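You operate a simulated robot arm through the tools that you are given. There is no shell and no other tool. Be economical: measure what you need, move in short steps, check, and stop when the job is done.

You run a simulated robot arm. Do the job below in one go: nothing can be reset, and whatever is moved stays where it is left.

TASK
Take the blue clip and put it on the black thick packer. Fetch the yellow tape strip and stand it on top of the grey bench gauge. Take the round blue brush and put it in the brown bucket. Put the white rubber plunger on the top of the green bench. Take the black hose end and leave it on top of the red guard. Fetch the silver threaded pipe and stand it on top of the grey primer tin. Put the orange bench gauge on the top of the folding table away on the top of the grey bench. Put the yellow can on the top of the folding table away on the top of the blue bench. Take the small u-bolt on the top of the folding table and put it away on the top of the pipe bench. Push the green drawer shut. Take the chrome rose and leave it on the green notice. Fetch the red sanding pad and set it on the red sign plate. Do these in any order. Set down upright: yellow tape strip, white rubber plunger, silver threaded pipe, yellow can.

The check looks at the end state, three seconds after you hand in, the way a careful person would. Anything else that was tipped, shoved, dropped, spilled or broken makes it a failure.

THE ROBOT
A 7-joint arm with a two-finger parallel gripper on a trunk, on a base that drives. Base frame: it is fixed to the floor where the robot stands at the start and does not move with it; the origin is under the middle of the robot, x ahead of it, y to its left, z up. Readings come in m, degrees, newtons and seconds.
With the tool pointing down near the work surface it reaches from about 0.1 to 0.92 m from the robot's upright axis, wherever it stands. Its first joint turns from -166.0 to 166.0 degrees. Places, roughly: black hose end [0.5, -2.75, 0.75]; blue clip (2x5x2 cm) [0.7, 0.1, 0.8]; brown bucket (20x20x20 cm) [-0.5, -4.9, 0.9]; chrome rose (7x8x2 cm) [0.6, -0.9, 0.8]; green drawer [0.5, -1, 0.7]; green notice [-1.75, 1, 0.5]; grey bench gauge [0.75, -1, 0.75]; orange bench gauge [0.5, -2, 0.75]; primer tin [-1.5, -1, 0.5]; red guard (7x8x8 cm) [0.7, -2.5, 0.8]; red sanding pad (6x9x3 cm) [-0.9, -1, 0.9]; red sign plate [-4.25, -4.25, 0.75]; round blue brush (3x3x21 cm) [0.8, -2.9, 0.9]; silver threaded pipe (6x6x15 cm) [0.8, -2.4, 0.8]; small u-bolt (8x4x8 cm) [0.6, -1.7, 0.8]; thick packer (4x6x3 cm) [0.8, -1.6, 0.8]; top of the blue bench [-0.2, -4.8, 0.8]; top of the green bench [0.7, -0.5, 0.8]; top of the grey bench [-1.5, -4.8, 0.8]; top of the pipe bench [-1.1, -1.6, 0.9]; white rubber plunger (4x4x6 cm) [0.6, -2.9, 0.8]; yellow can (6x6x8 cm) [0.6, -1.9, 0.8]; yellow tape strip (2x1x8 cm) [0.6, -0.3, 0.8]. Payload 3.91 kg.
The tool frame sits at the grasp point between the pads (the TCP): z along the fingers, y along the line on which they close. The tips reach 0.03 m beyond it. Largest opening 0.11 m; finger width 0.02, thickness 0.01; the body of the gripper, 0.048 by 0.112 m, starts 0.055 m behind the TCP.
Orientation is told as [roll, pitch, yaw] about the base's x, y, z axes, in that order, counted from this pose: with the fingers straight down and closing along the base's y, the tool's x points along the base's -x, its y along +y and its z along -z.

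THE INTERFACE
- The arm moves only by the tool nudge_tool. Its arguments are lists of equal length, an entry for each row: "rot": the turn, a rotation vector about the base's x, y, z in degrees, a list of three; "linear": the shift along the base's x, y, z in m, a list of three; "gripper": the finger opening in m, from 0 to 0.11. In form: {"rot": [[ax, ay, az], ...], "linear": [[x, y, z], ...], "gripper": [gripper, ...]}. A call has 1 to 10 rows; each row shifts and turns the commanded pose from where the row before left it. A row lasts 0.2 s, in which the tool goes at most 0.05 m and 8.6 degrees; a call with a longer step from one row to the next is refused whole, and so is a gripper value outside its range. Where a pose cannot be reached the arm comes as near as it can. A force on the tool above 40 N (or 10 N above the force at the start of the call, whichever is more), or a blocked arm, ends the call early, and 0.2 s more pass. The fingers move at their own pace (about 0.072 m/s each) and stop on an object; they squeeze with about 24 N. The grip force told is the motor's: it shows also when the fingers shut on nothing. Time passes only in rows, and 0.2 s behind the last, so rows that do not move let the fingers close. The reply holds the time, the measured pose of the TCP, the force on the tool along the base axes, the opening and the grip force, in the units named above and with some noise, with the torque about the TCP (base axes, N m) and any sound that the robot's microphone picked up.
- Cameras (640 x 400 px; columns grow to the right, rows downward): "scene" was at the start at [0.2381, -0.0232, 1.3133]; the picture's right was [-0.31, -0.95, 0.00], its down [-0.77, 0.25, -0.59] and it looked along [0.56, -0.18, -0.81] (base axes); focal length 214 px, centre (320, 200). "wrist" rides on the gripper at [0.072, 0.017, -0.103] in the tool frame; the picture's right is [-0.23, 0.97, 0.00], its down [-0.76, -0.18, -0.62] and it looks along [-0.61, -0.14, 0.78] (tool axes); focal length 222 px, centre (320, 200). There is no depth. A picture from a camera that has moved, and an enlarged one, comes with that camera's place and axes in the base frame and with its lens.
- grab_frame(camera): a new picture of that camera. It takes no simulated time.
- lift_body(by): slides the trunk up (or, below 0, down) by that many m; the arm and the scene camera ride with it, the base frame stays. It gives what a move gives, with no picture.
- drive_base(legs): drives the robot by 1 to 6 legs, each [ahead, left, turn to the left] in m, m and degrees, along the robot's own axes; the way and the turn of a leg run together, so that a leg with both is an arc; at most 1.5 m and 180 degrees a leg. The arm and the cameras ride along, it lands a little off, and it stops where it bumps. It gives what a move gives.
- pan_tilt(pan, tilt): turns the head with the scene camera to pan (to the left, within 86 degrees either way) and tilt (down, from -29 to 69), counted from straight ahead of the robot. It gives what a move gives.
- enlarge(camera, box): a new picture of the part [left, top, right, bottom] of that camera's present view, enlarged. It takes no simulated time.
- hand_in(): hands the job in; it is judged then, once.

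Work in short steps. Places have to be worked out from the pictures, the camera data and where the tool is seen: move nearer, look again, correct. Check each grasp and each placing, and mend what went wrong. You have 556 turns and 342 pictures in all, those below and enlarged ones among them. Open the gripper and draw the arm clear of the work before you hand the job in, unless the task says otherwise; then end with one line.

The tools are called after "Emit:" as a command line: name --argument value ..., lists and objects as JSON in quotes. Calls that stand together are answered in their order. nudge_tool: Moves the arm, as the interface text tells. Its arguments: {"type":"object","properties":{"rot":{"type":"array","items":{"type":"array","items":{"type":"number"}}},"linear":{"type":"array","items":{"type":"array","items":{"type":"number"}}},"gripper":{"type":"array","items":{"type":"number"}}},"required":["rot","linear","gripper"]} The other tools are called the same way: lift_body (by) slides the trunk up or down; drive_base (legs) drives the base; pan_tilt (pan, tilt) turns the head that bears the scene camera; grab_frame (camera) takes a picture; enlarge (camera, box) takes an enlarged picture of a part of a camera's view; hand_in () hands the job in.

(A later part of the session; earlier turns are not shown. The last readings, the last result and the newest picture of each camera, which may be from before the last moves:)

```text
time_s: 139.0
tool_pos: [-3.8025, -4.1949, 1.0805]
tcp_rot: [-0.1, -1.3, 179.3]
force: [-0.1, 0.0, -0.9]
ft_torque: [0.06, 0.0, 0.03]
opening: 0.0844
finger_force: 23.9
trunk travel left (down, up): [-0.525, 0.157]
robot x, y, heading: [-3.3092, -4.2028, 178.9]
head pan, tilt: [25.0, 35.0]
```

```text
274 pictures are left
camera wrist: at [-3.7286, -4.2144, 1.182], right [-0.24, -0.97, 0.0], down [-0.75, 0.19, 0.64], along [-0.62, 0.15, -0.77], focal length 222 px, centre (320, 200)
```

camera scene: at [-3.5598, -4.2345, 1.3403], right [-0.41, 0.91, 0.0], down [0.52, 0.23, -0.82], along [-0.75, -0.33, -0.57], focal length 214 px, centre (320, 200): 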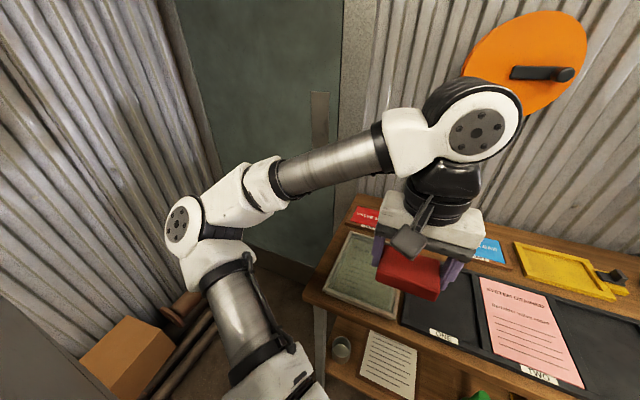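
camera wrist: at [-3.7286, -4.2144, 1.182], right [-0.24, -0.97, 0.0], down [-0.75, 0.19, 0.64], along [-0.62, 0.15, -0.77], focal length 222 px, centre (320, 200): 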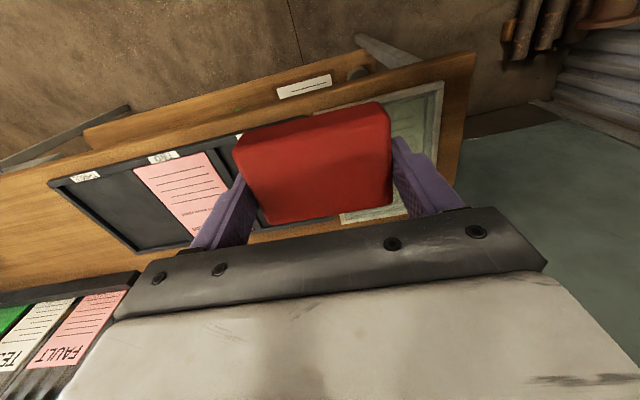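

The red plate is around (-4.26, -4.33). I drive 0.15 m closer and shift the arm aside for a clear view.

Emit:
drive_base --legs '[[0.15, 0.0, 0]]'

Emit:
nudge_tool --rot '[[0, 0, 0], [0, 0, 0], [0, 0, 0], [0, 0, 0]]' --linear '[[0, 0.045, 0.01], [0, 0.045, 0.01], [0, 0.045, 0.01], [0, 0.045, 0.01]]' --gripper '[0.06, 0.06, 0.06, 0.06]'

Emit:
pan_tilt --pan 20 --tilt 40

Emit:
grab_frame --camera "scene"

```text
time_s: 140.4
tool_pos: [-3.9514, -4.1936, 1.0808]
tcp_rot: [-0.1, -1.2, 179.1]
force: [-0.9, 1.4, -0.7]
ft_torque: [0.0, 0.02, 0.0]
opening: 0.0841
finger_force: 23.7
trunk travel left (down, up): [-0.525, 0.157]
robot x, y, heading: [-3.4566, -4.1945, 179.1]
head pan, tilt: [25.0, 35.0]
```

```text
time_s: 141.4
tool_pos: [-3.9506, -4.013, 1.1215]
tcp_rot: [0.0, -1.3, 179.3]
force: [-0.6, -0.6, 0.0]
ft_torque: [-0.01, -0.01, -0.01]
opening: 0.0843
finger_force: 23.6
trunk travel left (down, up): [-0.525, 0.157]
robot x, y, heading: [-3.4549, -4.1983, 179.1]
head pan, tilt: [25.0, 35.0]
```

```text
time_s: 142.0
tool_pos: [-3.9509, -4.0143, 1.1205]
tcp_rot: [-0.1, -1.3, 179.2]
force: [0.5, 0.4, -0.9]
ft_torque: [0.02, -0.02, 0.03]
opening: 0.0843
finger_force: 24.3
trunk travel left (down, up): [-0.525, 0.157]
robot x, y, heading: [-3.4587, -4.2015, 179.3]
head pan, tilt: [20.0, 40.0]
```

```text
273 pictures are left
camera scene: at [-3.7084, -4.224, 1.3327], right [-0.33, 0.95, 0.0], down [0.61, 0.21, -0.77], along [-0.72, -0.25, -0.64], focal length 214 px, centre (320, 200)
```

scene: 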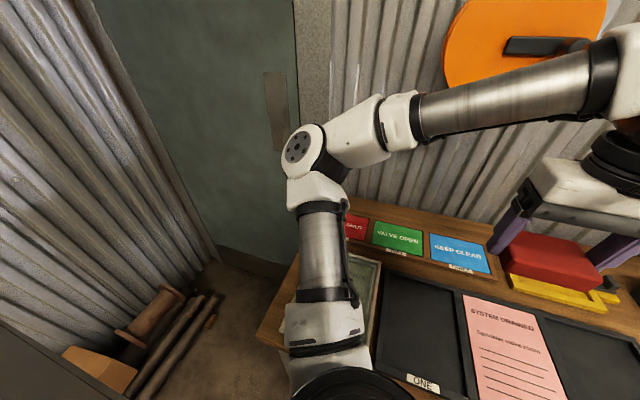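

Red, green and blue plates are in a row; the red one should be near (-4.24, -4.32). I move the tool there at height and view with the wrist camera.

Emit:
nudge_tool --rot '[[0, 0, 0], [0, 0, 0], [0, 0, 0], [0, 0, 0], [0, 0, 0], [0, 0, 0], [0, 0, 0], [0, 0, 0]]' --linear '[[-0.025, -0.037, 0], [-0.025, -0.037, 0], [-0.025, -0.037, 0], [-0.025, -0.037, 0], [-0.025, -0.037, 0], [-0.025, -0.037, 0], [-0.025, -0.037, 0], [-0.025, -0.037, 0]]' --gripper '[0.06, 0.06, 0.06, 0.06, 0.06, 0.06, 0.06, 0.06]'

Emit:
grab_frame --camera "wrist"

Emit:
grab_frame --camera "scene"

```text
time_s: 143.8
tool_pos: [-4.1513, -4.3105, 1.1216]
tcp_rot: [0.0, -1.4, 179.2]
force: [-0.6, -0.2, -0.1]
ft_torque: [-0.02, -0.02, 0.01]
opening: 0.0842
finger_force: 24.0
trunk travel left (down, up): [-0.525, 0.157]
robot x, y, heading: [-3.4546, -4.1983, 179.0]
head pan, tilt: [20.0, 40.0]
```

```text
272 pictures are left
camera wrist: at [-4.0775, -4.3293, 1.2223], right [-0.24, -0.97, 0.0], down [-0.75, 0.19, 0.64], along [-0.62, 0.15, -0.77], focal length 222 px, centre (320, 200)
```

wrist: 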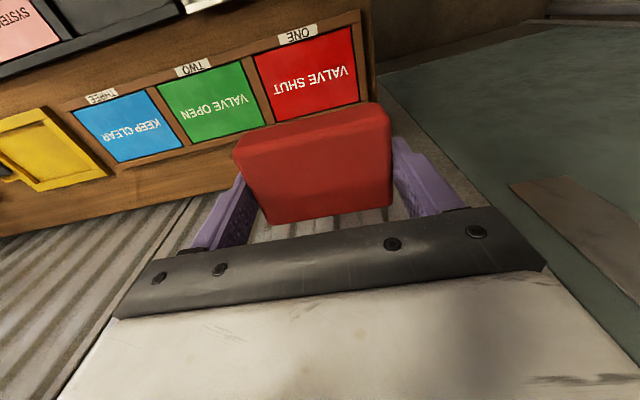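

```text
271 pictures are left
camera scene: at [-3.7086, -4.2243, 1.3326], right [-0.33, 0.95, 0.0], down [0.61, 0.21, -0.77], along [-0.72, -0.25, -0.64], focal length 214 px, centre (320, 200)
```

scene: 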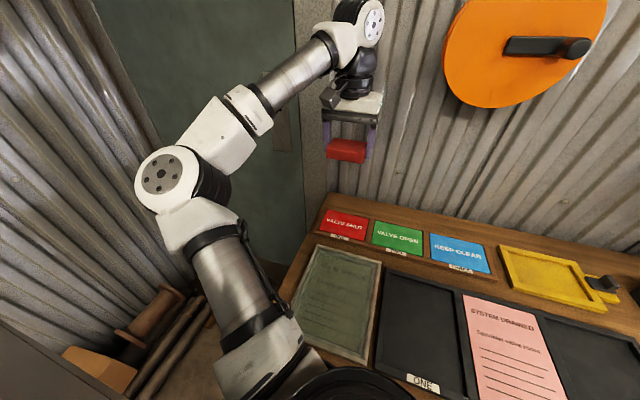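

The red plate's centre is about (-4.143, -4.30, 0.87). I align and go down partway.

Emit:
nudge_tool --rot '[[0, 0, 0], [0, 0, 0], [0, 0, 0], [0, 0, 0], [0, 0, 0]]' --linear '[[0.006, 0.008, -0.03], [0, 0, -0.045], [0, 0, -0.045], [0, 0, -0.04], [0, 0, -0.01]]' --gripper '[0.06, 0.06, 0.06, 0.06, 0.06]'

Emit:
grab_frame --camera "wrist"

Emit:
enlarge --camera "scene" --box '[270, 150, 430, 250]'

```text
time_s: 145.0
tool_pos: [-4.1449, -4.3019, 0.9495]
tcp_rot: [-0.1, -1.2, 179.2]
force: [-0.2, -0.6, -0.5]
ft_torque: [-0.03, 0.03, -0.01]
opening: 0.0841
finger_force: 24.1
trunk travel left (down, up): [-0.525, 0.157]
robot x, y, heading: [-3.4581, -4.1943, 179.2]
head pan, tilt: [20.0, 40.0]
```

```text
270 pictures are left
camera wrist: at [-4.0709, -4.3203, 1.0516], right [-0.24, -0.97, 0.0], down [-0.75, 0.19, 0.64], along [-0.62, 0.15, -0.77], focal length 222 px, centre (320, 200)
```

wrist: 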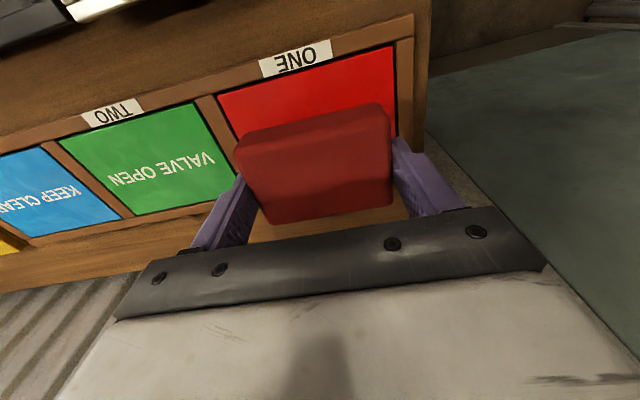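

```text
4.00 times, centred on (350, 200) of scene
camera zoom: at [-3.7085, -4.2241, 1.3327], right [-0.33, 0.95, 0.0], down [0.61, 0.21, -0.77], along [-0.72, -0.25, -0.64], focal length 858 px, centre (200, 200)
```

zoom: 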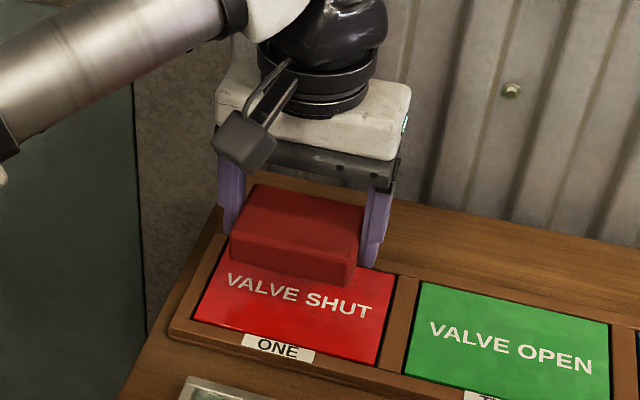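

The plate spans x -4.10…-4.19 and y -4.23…-4.37; the pad is centred over it. I lower till contact.

Emit:
nudge_tool --rot '[[0, 0, 0], [0, 0, 0], [0, 0, 0], [0, 0, 0], [0, 0, 0], [0, 0, 0], [0, 0, 0], [0, 0, 0]]' --linear '[[0, 0, -0.02], [0, 0, -0.01], [0, 0, -0.006], [0, 0, -0.004], [0, 0, -0.004], [0, 0, -0.004], [0, 0, -0.004], [0, 0, -0.003]]' --gripper '[0.06, 0.06, 0.06, 0.06, 0.06, 0.06, 0.06, 0.06]'

Emit:
enlarge --camera "scene" --box '[270, 170, 430, 270]'

```text
time_s: 146.8
tool_pos: [-4.1457, -4.3003, 0.9043]
tcp_rot: [0.0, -2.0, 179.3]
force: [4.5, -0.5, 20.7]
ft_torque: [0.05, -0.63, -0.11]
opening: 0.0844
finger_force: 24.5
trunk travel left (down, up): [-0.525, 0.157]
robot x, y, heading: [-3.4562, -4.1959, 179.0]
head pan, tilt: [20.0, 40.0]
stopped in row 8: the force on the tool passed its limit at 45 N (the readings are from after the stop); the commanded pose is now the measured one
```

```text
4.00 times, centred on (350, 220) of scene
camera zoom: at [-3.7064, -4.2239, 1.3333], right [-0.33, 0.95, 0.0], down [0.61, 0.21, -0.77], along [-0.73, -0.25, -0.64], focal length 858 px, centre (200, 120)
```

zoom: 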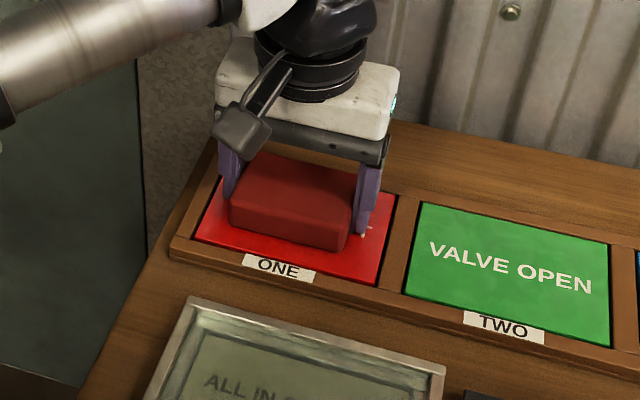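

The pad rests on the plate. I release gently and rise.

Emit:
nudge_tool --rot '[[0, 0, 0], [0, 0, 0], [0, 0, 0], [0, 0, 0], [0, 0, 0], [0, 0, 0], [0, 0, 0], [0, 0, 0]]' --linear '[[0, 0, 0.002], [0, 0, 0], [0, 0, 0], [0, 0, 0.03], [0, 0, 0.045], [0, 0, 0.045], [0, 0, 0.045], [0.03, 0, 0.03]]' --gripper '[0.088, 0.096, 0.1, 0.1, 0.1, 0.1, 0.1, 0.1]'

Emit:
enlarge --camera "scene" --box '[270, 150, 430, 250]'

```text
time_s: 148.6
tool_pos: [-4.1175, -4.3015, 1.099]
tcp_rot: [0.0, -1.8, 179.2]
force: [0.2, 0.2, -0.7]
ft_torque: [-0.01, 0.0, 0.0]
opening: 0.1
finger_force: 0.0
trunk travel left (down, up): [-0.525, 0.157]
robot x, y, heading: [-3.454, -4.1979, 179.1]
head pan, tilt: [20.0, 40.0]
```

```text
4.00 times, centred on (350, 200) of scene
camera zoom: at [-3.7079, -4.2241, 1.3328], right [-0.33, 0.95, 0.0], down [0.61, 0.21, -0.77], along [-0.72, -0.25, -0.64], focal length 858 px, centre (200, 200)
```

zoom: 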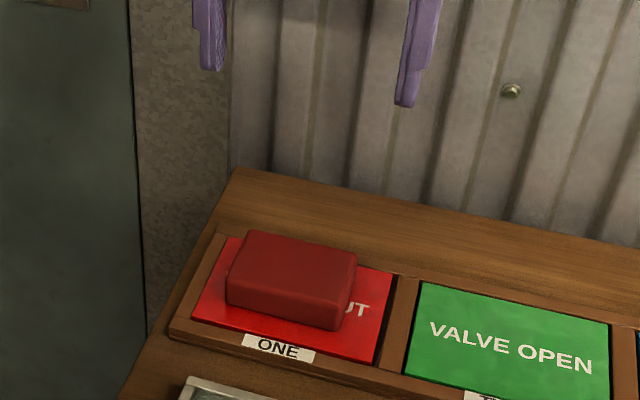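

The sanding pad is on the red sign. I retract, then drive back east along the corridor.

Emit:
nudge_tool --rot '[[0, 0, 0], [0, 0, 0], [0, 0, 0], [0, 0, 0]]' --linear '[[0.04, 0.025, 0], [0.04, 0.025, 0], [0.04, 0.025, 0], [0.04, 0.025, 0]]' --gripper '[0.08, 0.08, 0.08, 0.08]'

Emit:
drive_base --legs '[[-0.2, 0, 0], [0, -0.58, 0], [-1.4, 0, 0], [-1.3, 0, 0]]'

```text
time_s: 149.6
tool_pos: [-3.9569, -4.2005, 1.0982]
tcp_rot: [0.0, -1.8, 179.3]
force: [0.0, -0.3, 0.0]
ft_torque: [-0.04, 0.03, 0.0]
opening: 0.08
finger_force: 0.1
trunk travel left (down, up): [-0.525, 0.157]
robot x, y, heading: [-3.4547, -4.1987, 179.0]
head pan, tilt: [20.0, 40.0]
```

```text
time_s: 168.5
tool_pos: [-1.0414, -3.65, 1.0977]
tcp_rot: [0.0, -1.8, -180.0]
force: [0.4, 0.2, -0.3]
ft_torque: [0.03, -0.04, 0.0]
opening: 0.0802
finger_force: 0.1
trunk travel left (down, up): [-0.525, 0.157]
robot x, y, heading: [-0.5402, -3.6402, 179.8]
head pan, tilt: [20.0, 40.0]
```

I take a look at the blue and grey bench tops to the south while here.

Emit:
pan_tilt --pan 86 --tilt 30

Emit:
grab_frame --camera "scene"

Emit:
pan_tilt --pan 45 --tilt 30

Emit:
grab_frame --camera "scene"

```text
time_s: 169.8
tool_pos: [-1.042, -3.651, 1.0973]
tcp_rot: [0.0, -1.8, -180.0]
force: [1.0, -0.1, 0.8]
ft_torque: [-0.02, -0.01, 0.01]
opening: 0.08
finger_force: 0.0
trunk travel left (down, up): [-0.525, 0.157]
robot x, y, heading: [-0.5406, -3.641, 179.8]
head pan, tilt: [85.9, 30.0]
```

```text
266 pictures are left
camera scene: at [-0.7201, -3.7316, 1.348], right [-1.0, 0.07, 0.0], down [0.04, 0.5, -0.87], along [-0.06, -0.86, -0.5], focal length 214 px, centre (320, 200)
```

scene: 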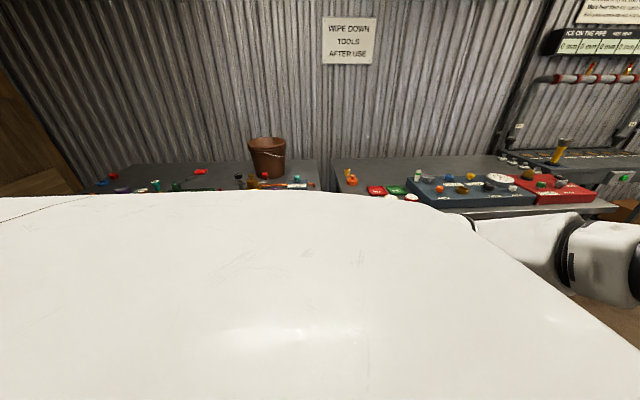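

```text
time_s: 170.9
tool_pos: [-1.0417, -3.6508, 1.0986]
tcp_rot: [0.0, -1.9, -180.0]
force: [0.7, -0.1, 0.4]
ft_torque: [0.01, 0.0, 0.02]
opening: 0.08
finger_force: 0.0
trunk travel left (down, up): [-0.525, 0.157]
robot x, y, heading: [-0.5385, -3.6424, 179.6]
head pan, tilt: [45.0, 30.0]
```

```text
265 pictures are left
camera scene: at [-0.7774, -3.7052, 1.3481], right [-0.71, 0.71, 0.0], down [0.35, 0.35, -0.87], along [-0.61, -0.61, -0.5], focal length 214 px, centre (320, 200)
```

scene: 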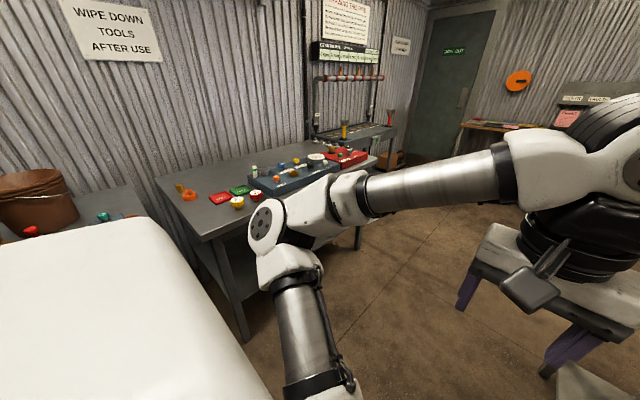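

Now I turn to face east and strafe north to the folding table's south half.

Emit:
drive_base --legs '[[-0.2, 0, 0], [0, 0, -180], [0, 0.9, 0]]'

Emit:
pan_tilt --pan 0 --tilt 30

Emit:
grab_frame --camera "scene"

```text
time_s: 187.0
tool_pos: [0.1528, -2.7287, 1.0985]
tcp_rot: [0.1, -1.8, 0.1]
force: [0.4, 0.4, -0.7]
ft_torque: [-0.02, 0.0, 0.0]
opening: 0.08
finger_force: 0.1
trunk travel left (down, up): [-0.525, 0.157]
robot x, y, heading: [-0.3444, -2.7372, 0.1]
head pan, tilt: [45.0, 30.0]
```

```text
time_s: 188.1
tool_pos: [0.1528, -2.7297, 1.0981]
tcp_rot: [0.1, -1.8, 0.2]
force: [-0.3, -0.1, -0.9]
ft_torque: [0.02, -0.01, -0.03]
opening: 0.0801
finger_force: 0.1
trunk travel left (down, up): [-0.525, 0.157]
robot x, y, heading: [-0.3492, -2.7408, 0.1]
head pan, tilt: [0.0, 30.0]
```

```text
264 pictures are left
camera scene: at [-0.0873, -2.7411, 1.3481], right [0.0, -1.0, 0.0], down [-0.5, 0.0, -0.87], along [0.87, 0.0, -0.5], focal length 214 px, centre (320, 200)
```

scene: 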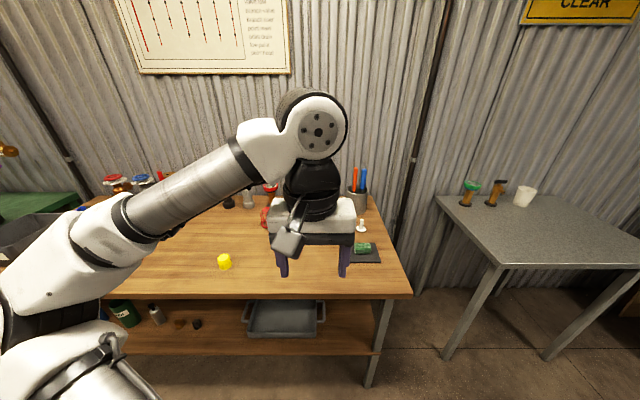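

I drive 0.27 m closer and view with both cameras.

Emit:
drive_base --legs '[[0.27, 0, 0]]'

Emit:
nudge_tool --rot '[[0, 1.8, 0], [0, 0, 0], [0, 0, 0], [0, 0, 0], [0, 0, 0], [0, 0, 0]]' --linear '[[0, 0.045, 0.01], [0, 0.045, 0.01], [0, 0.045, 0.01], [0, 0.045, 0.01], [0, 0.045, 0.01], [0, 0.045, 0.01]]' --gripper '[0.08, 0.08, 0.08, 0.08, 0.08, 0.08]'

Emit:
pan_tilt --pan -10 --tilt 42

Emit:
grab_frame --camera "scene"

Emit:
enlarge --camera "scene" --box '[220, 60, 460, 210]'

Emit:
grab_frame --camera "wrist"

```text
time_s: 190.1
tool_pos: [0.4234, -2.7311, 1.0978]
tcp_rot: [0.0, -1.7, 0.2]
force: [-0.1, -0.4, 0.3]
ft_torque: [0.0, -0.01, 0.0]
opening: 0.0799
finger_force: 0.0
trunk travel left (down, up): [-0.525, 0.157]
robot x, y, heading: [-0.0781, -2.7442, -0.0]
head pan, tilt: [0.0, 30.0]
```

```text
time_s: 191.5
tool_pos: [0.425, -2.4563, 1.1437]
tcp_rot: [-3.3, -0.5, -1.0]
force: [0.1, -0.4, 0.3]
ft_torque: [0.02, 0.01, 0.01]
opening: 0.08
finger_force: 0.0
trunk travel left (down, up): [-0.525, 0.157]
robot x, y, heading: [-0.0758, -2.7434, 0.1]
head pan, tilt: [0.0, 30.0]
```

```text
time_s: 192.2
tool_pos: [0.4232, -2.4555, 1.1455]
tcp_rot: [-3.2, -0.6, -0.6]
force: [-0.1, -0.2, 0.0]
ft_torque: [0.01, 0.0, 0.01]
opening: 0.08
finger_force: 0.1
trunk travel left (down, up): [-0.525, 0.157]
robot x, y, heading: [-0.0771, -2.7368, 0.0]
head pan, tilt: [-10.0, 42.0]
```

```text
263 pictures are left
camera scene: at [0.1749, -2.7565, 1.3298], right [-0.18, -0.98, 0.0], down [-0.66, 0.12, -0.74], along [0.73, -0.13, -0.67], focal length 214 px, centre (320, 200)
```

scene: 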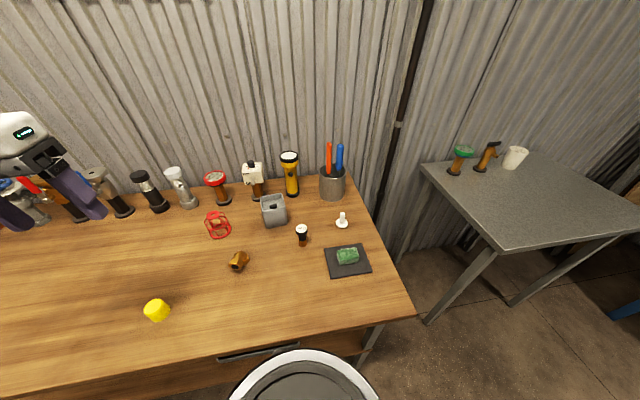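

```text
2.67 times, centred on (340, 135) of scene
camera zoom: at [0.1749, -2.7565, 1.3298], right [-0.18, -0.98, 0.0], down [-0.66, 0.12, -0.74], along [0.73, -0.13, -0.67], focal length 572 px, centre (267, 373)
```

zoom: 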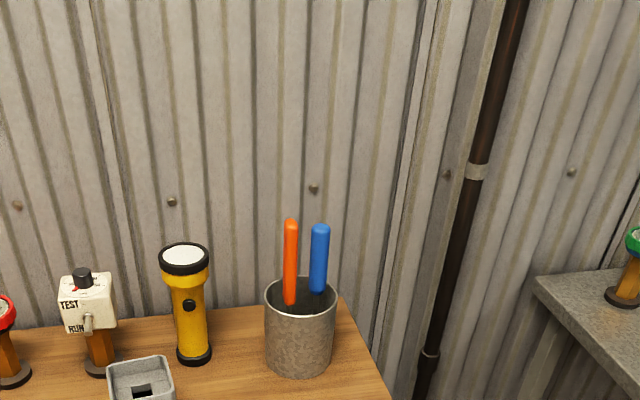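

```text
261 pictures are left
camera wrist: at [0.3502, -2.4334, 1.2469], right [0.24, 0.97, -0.05], down [0.75, -0.15, 0.64], along [0.61, -0.19, -0.77], focal length 222 px, centre (320, 200)
```

wrist: 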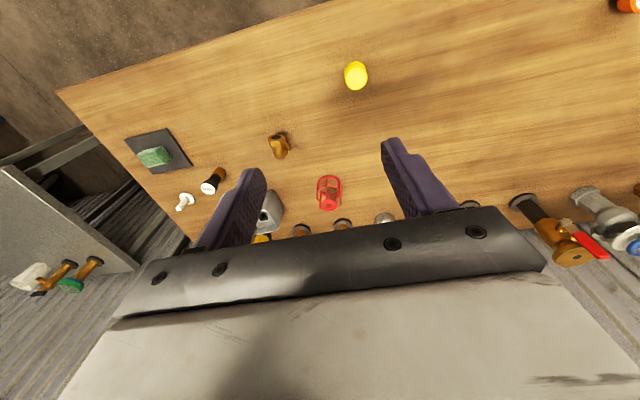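

I enlarge the table area to identify the items.

Emit:
enlarge --camera "scene" --box '[180, 170, 400, 308]'

Emit:
enlarge --camera "scene" --box '[70, 130, 270, 255]'

```text
2.90 times, centred on (290, 239) of scene
camera zoom: at [0.1749, -2.7565, 1.3298], right [-0.18, -0.98, 0.0], down [-0.66, 0.12, -0.74], along [0.73, -0.13, -0.67], focal length 622 px, centre (407, 87)
```

zoom: 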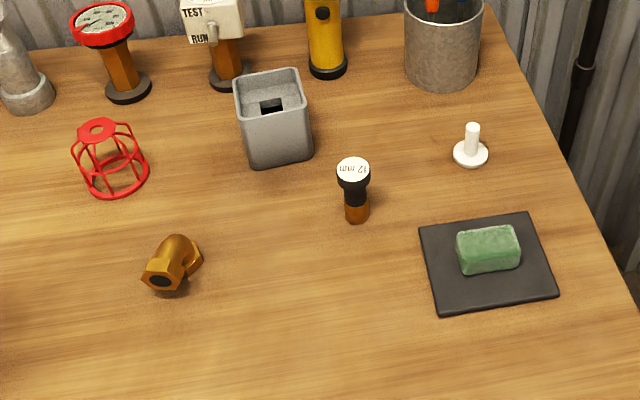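

```text
3.20 times, centred on (170, 192) of scene
camera zoom: at [0.1749, -2.7565, 1.3298], right [-0.18, -0.98, 0.0], down [-0.66, 0.12, -0.74], along [0.73, -0.13, -0.67], focal length 686 px, centre (800, 224)
```

zoom: 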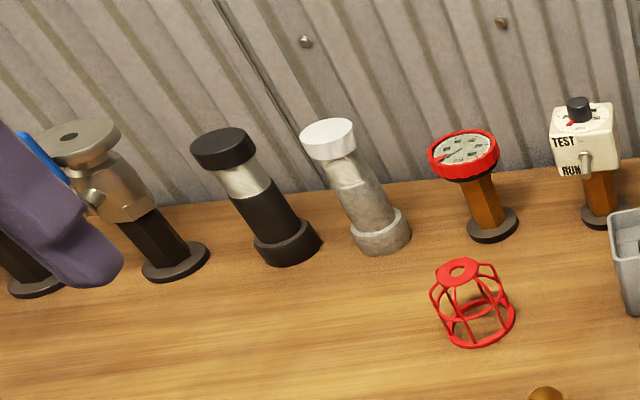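

The hose end (black, "12 mm" cap) stands at about (0.584, -2.775), 7.5 cm tall. I bring the tool above it.

Emit:
nudge_tool --rot '[[0, 0, 0], [0, 0, 0], [0, 0, 0], [3.2, 0.5, 0.6], [0, 0, 0], [0, 0, 0], [0, 0, 0], [0, 0, 0], [0, 0, 0]]' --linear '[[0.018, -0.04, -0.015], [0.018, -0.04, -0.015], [0.018, -0.04, -0.015], [0.018, -0.04, -0.015], [0.018, -0.04, -0.015], [0.018, -0.04, -0.015], [0.018, -0.04, -0.015], [0.018, -0.04, -0.015], [0, 0, -0.025]]' --gripper '[0.08, 0.08, 0.08, 0.08, 0.08, 0.07, 0.07, 0.07, 0.07]'

Emit:
grab_frame --camera "wrist"

Emit:
enlarge --camera "scene" --box '[220, 170, 380, 270]'

```text
time_s: 194.2
tool_pos: [0.5678, -2.7813, 1.0117]
tcp_rot: [3.2, 0.5, 0.7]
force: [-0.1, -1.1, -0.2]
ft_torque: [0.0, 0.0, 0.0]
opening: 0.0699
finger_force: 0.0
trunk travel left (down, up): [-0.525, 0.157]
robot x, y, heading: [-0.0752, -2.7417, 0.2]
head pan, tilt: [-10.0, 42.0]
```

```text
258 pictures are left
camera wrist: at [0.4964, -2.772, 1.1168], right [0.22, 0.98, 0.05], down [0.77, -0.2, 0.61], along [0.6, -0.09, -0.79], focal length 222 px, centre (320, 200)
```

wrist: 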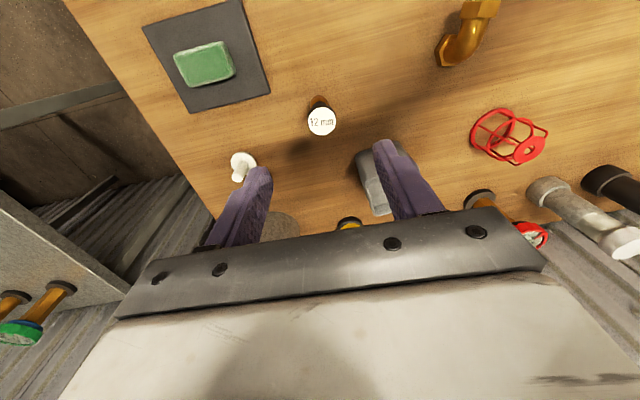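

```text
4.00 times, centred on (300, 220) of scene
camera zoom: at [0.175, -2.7564, 1.3298], right [-0.18, -0.98, 0.0], down [-0.66, 0.12, -0.74], along [0.73, -0.13, -0.67], focal length 858 px, centre (400, 120)
```

zoom: 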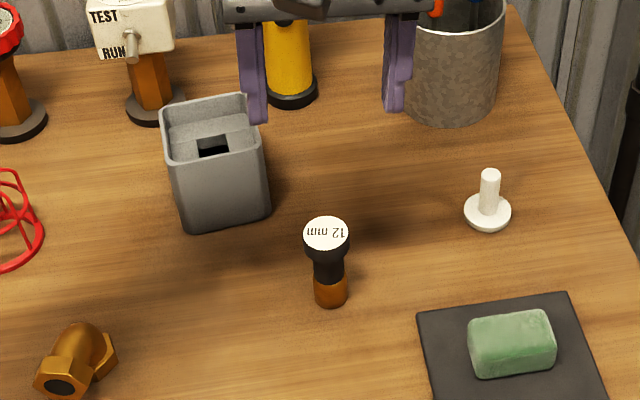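

The cameras agree: hose end at (0.583, -2.776). I square the tool and lower over it.

Emit:
nudge_tool --rot '[[-3.2, -0.5, -0.6], [0, 0, 0], [0, 0, 0], [0, 0, 0], [0, 0, 0]]' --linear '[[0.015, 0.005, -0.01], [0, 0, -0.045], [0, 0, -0.045], [0, 0, -0.045], [0, 0, -0.025]]' --gripper '[0.06, 0.06, 0.06, 0.06, 0.06]'

Emit:
grab_frame --camera "wrist"

Emit:
enlarge --camera "scene" --box '[220, 170, 380, 270]'

```text
time_s: 195.4
tool_pos: [0.5848, -2.7753, 0.8432]
tcp_rot: [0.0, 0.0, -0.1]
force: [0.0, 0.1, 0.3]
ft_torque: [0.05, 0.01, 0.02]
opening: 0.0598
finger_force: 0.0
trunk travel left (down, up): [-0.525, 0.157]
robot x, y, heading: [-0.0775, -2.7425, -0.1]
head pan, tilt: [-10.0, 42.0]
```

```text
256 pictures are left
camera wrist: at [0.5111, -2.7598, 0.9464], right [0.23, 0.97, 0.0], down [0.76, -0.18, 0.62], along [0.61, -0.14, -0.78], focal length 222 px, centre (320, 200)
```

wrist: 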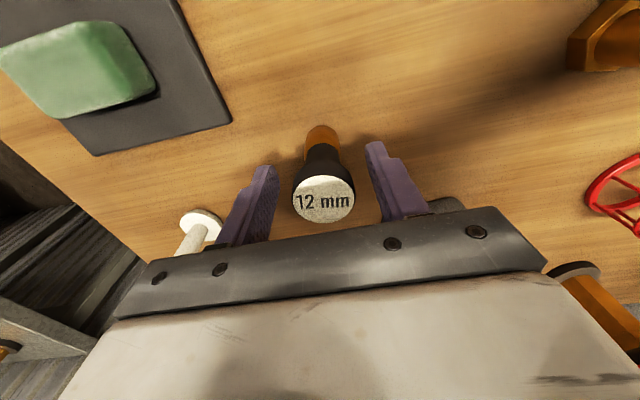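

```text
4.00 times, centred on (300, 220) of scene
camera zoom: at [0.1749, -2.7565, 1.3298], right [-0.18, -0.98, 0.0], down [-0.66, 0.12, -0.74], along [0.73, -0.13, -0.67], focal length 858 px, centre (400, 120)
```

zoom: 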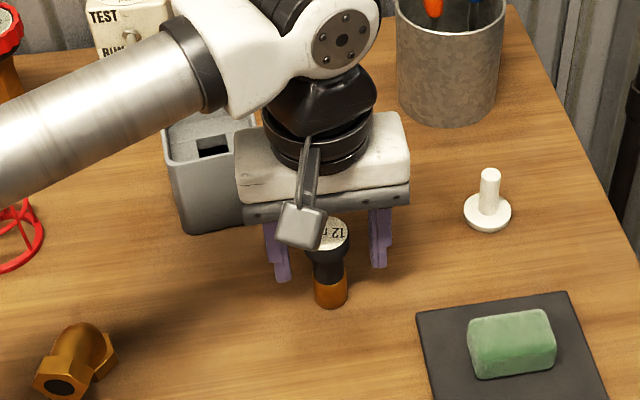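

Centred. I lower 5 mm and close.

Emit:
nudge_tool --rot '[[0, 0, 0], [0, 0, 0], [0, 0, 0], [0, 0, 0]]' --linear '[[0, 0, -0.005], [0, 0, 0], [0, 0, 0], [0, 0, 0]]' --gripper '[0.05, 0.03, 0.01, 0.01]'

Emit:
grab_frame --camera "wrist"

```text
time_s: 196.4
tool_pos: [0.5836, -2.7761, 0.8377]
tcp_rot: [0.0, 0.1, 0.1]
force: [0.6, 0.0, -0.1]
ft_torque: [-0.01, 0.0, 0.02]
opening: 0.033
finger_force: 24.0
trunk travel left (down, up): [-0.525, 0.157]
robot x, y, heading: [-0.0725, -2.7394, -0.1]
head pan, tilt: [-10.0, 42.0]
```

```text
254 pictures are left
camera wrist: at [0.5108, -2.7601, 0.9417], right [0.23, 0.97, 0.0], down [0.76, -0.18, 0.62], along [0.61, -0.14, -0.78], focal length 222 px, centre (320, 200)
```

wrist: 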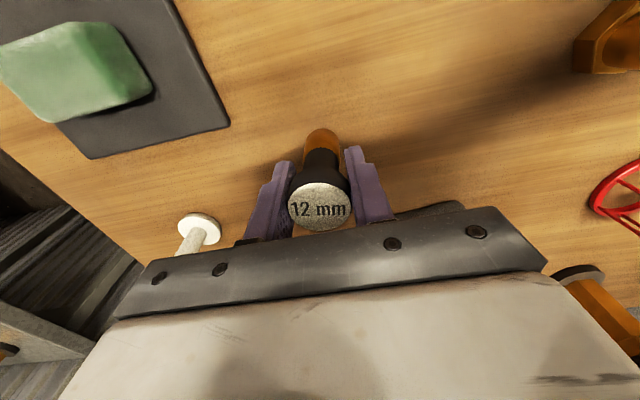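

Gripped. I lift, carry it across toward the guard, and look from above.

Emit:
nudge_tool --rot '[[0, 0, 0], [0, 0, 0], [0, 0, 0], [0, 0, 0], [0, 0, 0], [0, 0, 0], [0, 0, 0], [0, 0, 0], [0, 0, 0], [0, 0, 0]]' --linear '[[0, 0, 0.03], [0, 0, 0.045], [0, 0, 0.045], [0, 0.03, 0.03], [0, 0.045, 0], [0, 0.045, 0], [0, 0.045, 0], [0.01, 0.045, 0], [0.03, 0.035, 0], [0.02, 0.012, 0]]' --gripper '[0.01, 0.01, 0.01, 0.01, 0.01, 0.01, 0.01, 0.01, 0.01, 0.01]'

Emit:
grab_frame --camera "wrist"

Emit:
enlarge --camera "scene" --box '[130, 130, 290, 230]'

```text
time_s: 198.6
tool_pos: [0.643, -2.5191, 0.9884]
tcp_rot: [0.0, 0.1, 0.0]
force: [0.8, -0.1, -1.5]
ft_torque: [0.02, -0.01, -0.04]
opening: 0.0333
finger_force: 23.6
trunk travel left (down, up): [-0.525, 0.157]
robot x, y, heading: [-0.0749, -2.7385, -0.1]
head pan, tilt: [-10.0, 42.0]
```

```text
253 pictures are left
camera wrist: at [0.5703, -2.5029, 1.0919], right [0.23, 0.97, 0.0], down [0.76, -0.18, 0.62], along [0.61, -0.14, -0.78], focal length 222 px, centre (320, 200)
```

wrist: 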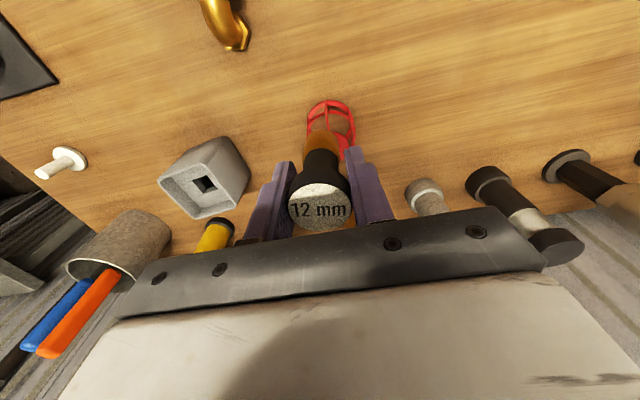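

```text
4.00 times, centred on (210, 180) of scene
camera zoom: at [0.1751, -2.7565, 1.3297], right [-0.18, -0.98, 0.0], down [-0.66, 0.12, -0.74], along [0.73, -0.13, -0.67], focal length 858 px, centre (760, 280)
```

zoom: 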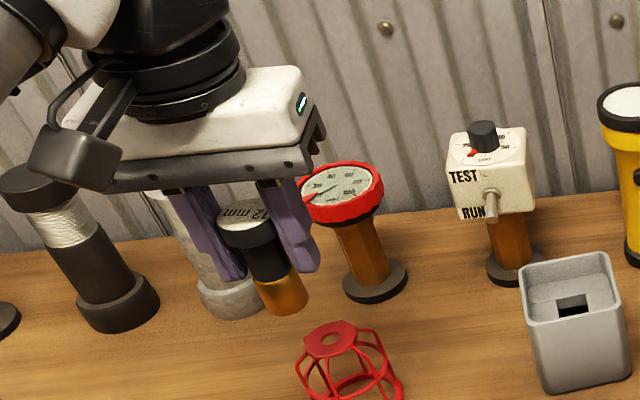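

Guard top disc centre is (0.686, -2.514, ≈0.855). I move over it and lower to about 2 cm above.

Emit:
nudge_tool --rot '[[0, 0, 0], [0, 0, 0], [0, 0, 0]]' --linear '[[0.043, 0.005, 0], [0, 0, -0.03], [0, 0, -0.018]]' --gripper '[0.01, 0.01, 0.01]'

Emit:
enlarge --camera "scene" --box '[160, 150, 280, 225]'

Emit:
grab_frame --camera "wrist"

```text
time_s: 199.4
tool_pos: [0.6866, -2.515, 0.9408]
tcp_rot: [0.1, 0.1, 0.0]
force: [-0.2, -0.2, -2.9]
ft_torque: [-0.02, -0.01, -0.01]
opening: 0.0332
finger_force: 24.2
trunk travel left (down, up): [-0.525, 0.157]
robot x, y, heading: [-0.073, -2.7397, 0.1]
head pan, tilt: [-10.0, 42.0]
```

```text
5.33 times, centred on (220, 188) of scene
camera zoom: at [0.1751, -2.7564, 1.3297], right [-0.18, -0.98, 0.0], down [-0.66, 0.12, -0.74], along [0.73, -0.13, -0.67], focal length 1144 px, centre (853, 267)
```

zoom: 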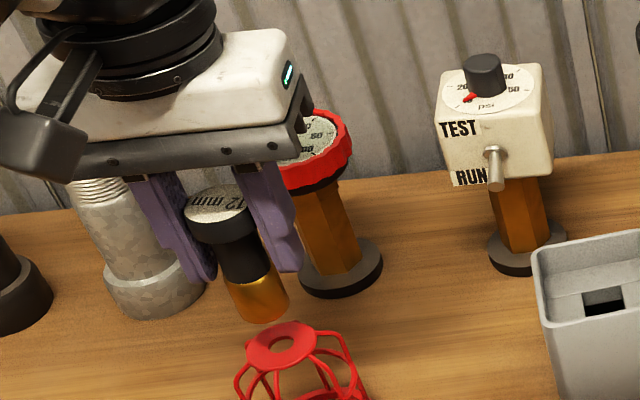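

```text
250 pictures are left
camera wrist: at [0.6132, -2.4987, 1.0442], right [0.23, 0.97, 0.0], down [0.76, -0.18, 0.62], along [0.61, -0.14, -0.78], focal length 222 px, centre (320, 200)
```

wrist: 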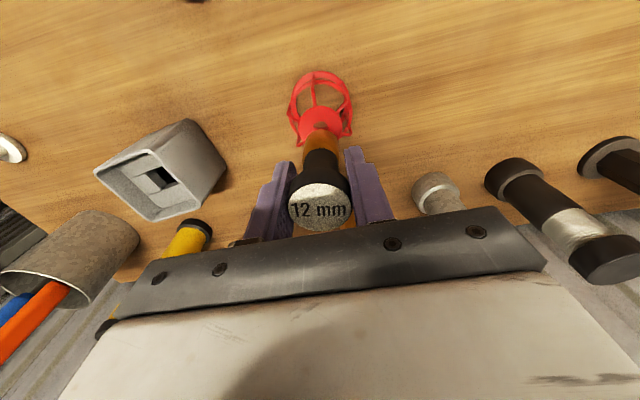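

The disc centre looks ~5 mm nearer (x≈0.681). I correct and lower softly to contact.

Emit:
nudge_tool --rot '[[0, 0, 0], [0, 0, 0], [0, 0, 0], [0, 0, 0]]' --linear '[[-0.005, 0.001, -0.005], [0, 0, -0.006], [0, 0, -0.004], [0, 0, 0]]' --gripper '[0.01, 0.01, 0.01, 0.01]'

Emit:
enlarge --camera "scene" --box '[180, 170, 260, 220]'

Emit:
enlarge --camera "wrist" --box '[240, 60, 400, 160]'

```text
time_s: 200.4
tool_pos: [0.6811, -2.5141, 0.9258]
tcp_rot: [0.0, 0.1, 0.1]
force: [0.7, -0.7, -1.2]
ft_torque: [0.03, -0.03, 0.0]
opening: 0.0334
finger_force: 23.7
trunk travel left (down, up): [-0.525, 0.157]
robot x, y, heading: [-0.079, -2.7397, -0.1]
head pan, tilt: [-10.0, 42.0]
```

```text
8.00 times, centred on (220, 195) of scene
camera zoom: at [0.175, -2.7565, 1.3297], right [-0.18, -0.98, 0.0], down [-0.66, 0.12, -0.74], along [0.73, -0.13, -0.67], focal length 1716 px, centre (1120, 240)
```

zoom: 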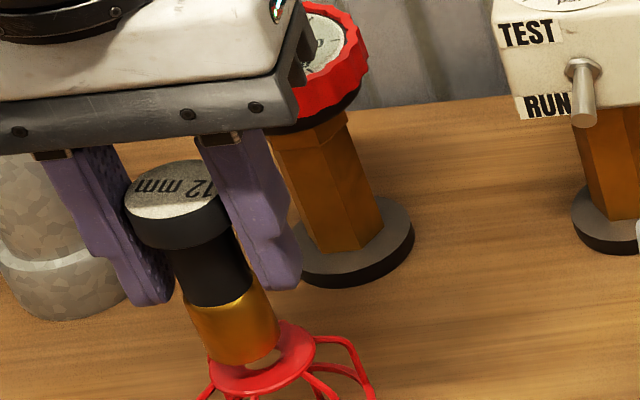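

```text
4.00 times, centred on (320, 110) of wrist
camera zoom: at [0.6082, -2.4968, 1.0289], right [0.23, 0.97, 0.0], down [0.76, -0.18, 0.62], along [0.61, -0.14, -0.78], focal length 888 px, centre (320, 560)
```

zoom: 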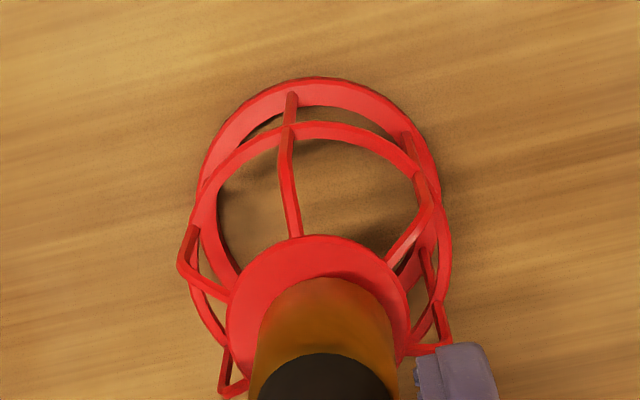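

The hose bottom sits ~3–4 mm to +y of the disc centre; I shift -4 mm in y and lower.

Emit:
nudge_tool --rot '[[0, 0, 0], [0, 0, 0], [0, 0, 0], [0, 0, 0], [0, 0, 0]]' --linear '[[0, -0.004, 0], [0, 0, -0.004], [0, 0, -0.002], [0, 0, -0.002], [0, 0, 0]]' --gripper '[0.01, 0.01, 0.01, 0.01, 0.01]'

Emit:
enlarge --camera "scene" --box '[180, 170, 260, 220]'

Emit:
enlarge --camera "wrist" --box '[240, 60, 400, 160]'

```text
time_s: 201.6
tool_pos: [0.6808, -2.5171, 0.9174]
tcp_rot: [0.1, 0.1, 0.1]
force: [0.3, -0.1, -2.6]
ft_torque: [-0.02, -0.01, 0.02]
opening: 0.0332
finger_force: 24.0
trunk travel left (down, up): [-0.525, 0.157]
robot x, y, heading: [-0.0737, -2.7362, 0.0]
head pan, tilt: [-10.0, 42.0]
```

```text
8.00 times, centred on (220, 195) of scene
camera zoom: at [0.175, -2.7565, 1.3297], right [-0.18, -0.98, 0.0], down [-0.66, 0.12, -0.74], along [0.73, -0.13, -0.67], focal length 1716 px, centre (1120, 240)
```

zoom: 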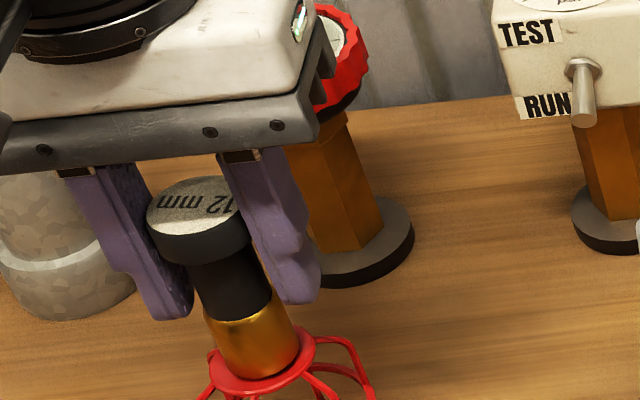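

```text
4.00 times, centred on (320, 110) of wrist
camera zoom: at [0.6085, -2.5009, 1.0208], right [0.23, 0.97, 0.0], down [0.76, -0.18, 0.62], along [0.61, -0.14, -0.78], focal length 888 px, centre (320, 560)
```

zoom: 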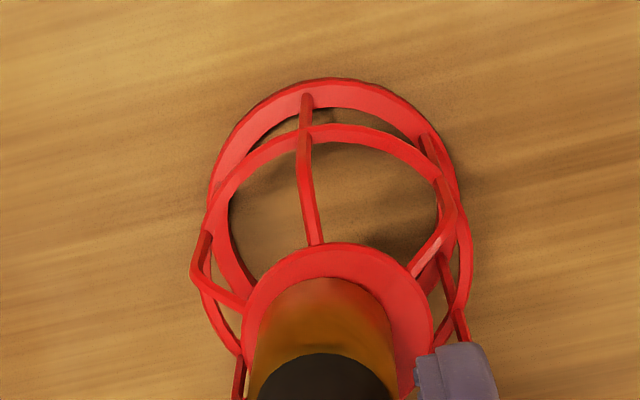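

Both views bracket the centre within 2–3 mm. I lower to contact.

Emit:
nudge_tool --rot '[[0, 0, 0], [0, 0, 0], [0, 0, 0], [0, 0, 0]]' --linear '[[0, 0.001, -0.002], [0, 0, -0.0015], [0, 0, -0.0015], [0, 0, 0]]' --gripper '[0.01, 0.01, 0.01, 0.01]'

```text
time_s: 202.6
tool_pos: [0.6813, -2.5176, 0.9146]
tcp_rot: [0.0, -0.3, 0.1]
force: [2.1, 2.3, 18.7]
ft_torque: [0.13, -0.09, -0.01]
opening: 0.0335
finger_force: 23.9
trunk travel left (down, up): [-0.525, 0.157]
robot x, y, heading: [-0.0754, -2.743, -0.3]
head pan, tilt: [-10.0, 42.0]
```

Contact at ~19 N. I relieve it and open gently, then rise.

Emit:
nudge_tool --rot '[[0, 0, 0], [0, 0, 0], [0, 0, 0], [0, 0, 0], [0, 0, 0], [0, 0, 0], [0, 0, 0]]' --linear '[[0, 0, 0.0015], [0, 0, 0], [0, 0, 0], [0, 0, 0], [0, 0, 0.02], [0, 0, 0.04], [0, 0, 0.045]]' --gripper '[0.033, 0.037, 0.045, 0.055, 0.055, 0.055, 0.055]'

Emit:
enlarge --camera "scene" --box '[160, 150, 280, 225]'

Emit:
grab_frame --camera "wrist"

```text
time_s: 204.2
tool_pos: [0.6803, -2.517, 1.0195]
tcp_rot: [0.1, 0.1, 0.0]
force: [0.0, -0.1, 0.0]
ft_torque: [0.02, 0.03, -0.02]
opening: 0.0555
finger_force: 0.1
trunk travel left (down, up): [-0.525, 0.157]
robot x, y, heading: [-0.0741, -2.7365, -0.0]
head pan, tilt: [-10.0, 42.0]
```

```text
5.33 times, centred on (220, 188) of scene
camera zoom: at [0.1746, -2.7568, 1.3298], right [-0.18, -0.98, 0.0], down [-0.66, 0.12, -0.74], along [0.73, -0.13, -0.67], focal length 1144 px, centre (853, 267)
```

zoom: 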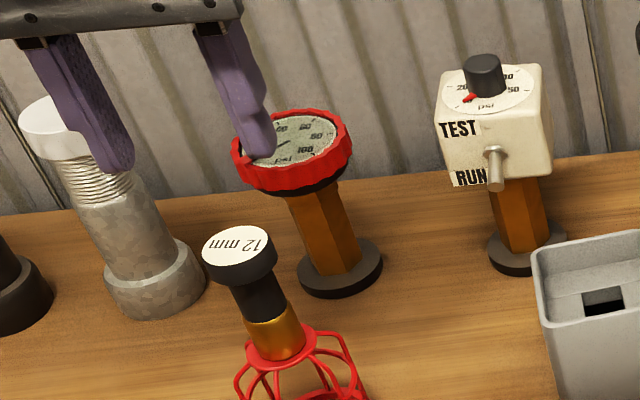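

```text
244 pictures are left
camera wrist: at [0.6079, -2.4998, 1.1232], right [0.23, 0.97, 0.0], down [0.76, -0.18, 0.62], along [0.61, -0.14, -0.78], focal length 222 px, centre (320, 200)
```

wrist: 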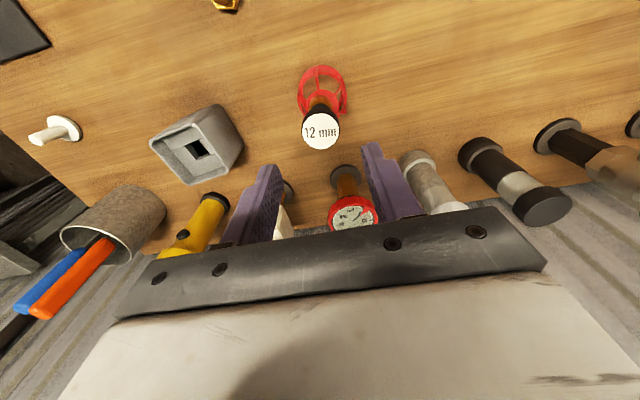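

The hose end stands on the guard. Next the blue brush in the grey pot (around x 0.82, y -2.93). I raise the tool, move toward it, and creep the base 6 cm ahead for reach.

Emit:
nudge_tool --rot '[[0, 0, 0], [0, 0, 0], [0, 0, 0], [0, 0, 0], [0, 0, 0], [0, 0, 0], [0, 0, 0], [0, 0, 0], [0, 0, 0]]' --linear '[[0, 0, 0.045], [0, 0, 0.045], [0, -0.03, 0.035], [0, -0.045, 0], [0, -0.045, 0], [0, -0.045, 0], [0, -0.045, 0], [0, -0.045, 0], [0, -0.045, 0]]' --gripper '[0.06, 0.06, 0.06, 0.06, 0.06, 0.06, 0.06, 0.06, 0.06]'

Emit:
drive_base --legs '[[0.06, -0.12, 0]]'

Emit:
grab_frame --camera "wrist"

Emit:
grab_frame --camera "scene"

```text
time_s: 206.2
tool_pos: [0.6817, -2.8162, 1.1434]
tcp_rot: [-0.1, 0.0, 0.1]
force: [-1.1, -0.4, 0.4]
ft_torque: [0.02, 0.01, -0.05]
opening: 0.06
finger_force: 0.0
trunk travel left (down, up): [-0.525, 0.157]
robot x, y, heading: [-0.0796, -2.7397, -0.2]
head pan, tilt: [-10.0, 42.0]
```

```text
time_s: 207.8
tool_pos: [0.7406, -2.9349, 1.1427]
tcp_rot: [-0.1, 0.1, 0.0]
force: [-0.2, 0.1, -0.2]
ft_torque: [-0.01, 0.01, 0.02]
opening: 0.0597
finger_force: 0.1
trunk travel left (down, up): [-0.525, 0.157]
robot x, y, heading: [-0.0171, -2.8617, -0.1]
head pan, tilt: [-10.0, 42.0]
```

```text
243 pictures are left
camera wrist: at [0.6683, -2.9192, 1.2461], right [0.23, 0.97, 0.0], down [0.76, -0.18, 0.62], along [0.61, -0.14, -0.78], focal length 222 px, centre (320, 200)
```

wrist: 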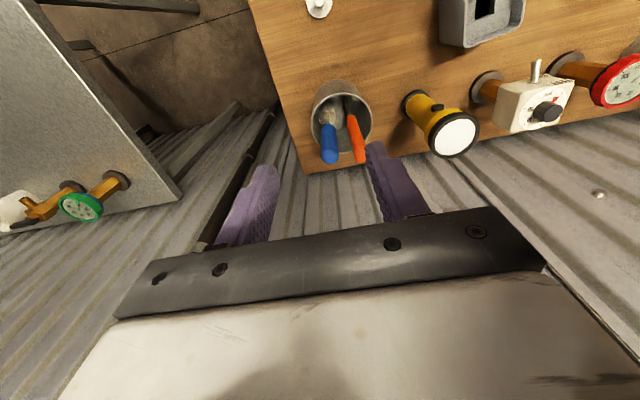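

```text
242 pictures are left
camera scene: at [0.2347, -2.8765, 1.3297], right [-0.18, -0.98, 0.0], down [-0.66, 0.12, -0.74], along [0.73, -0.13, -0.67], focal length 214 px, centre (320, 200)
```

scene: 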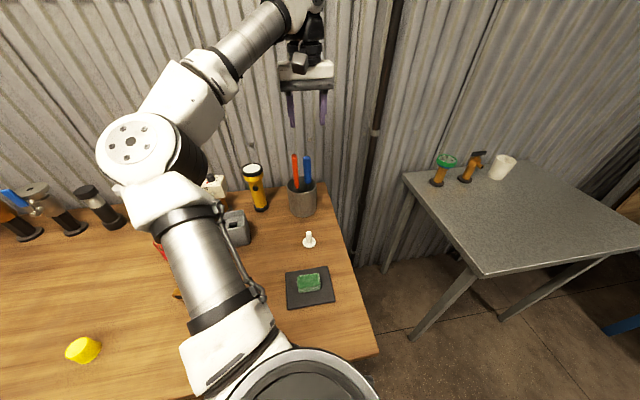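

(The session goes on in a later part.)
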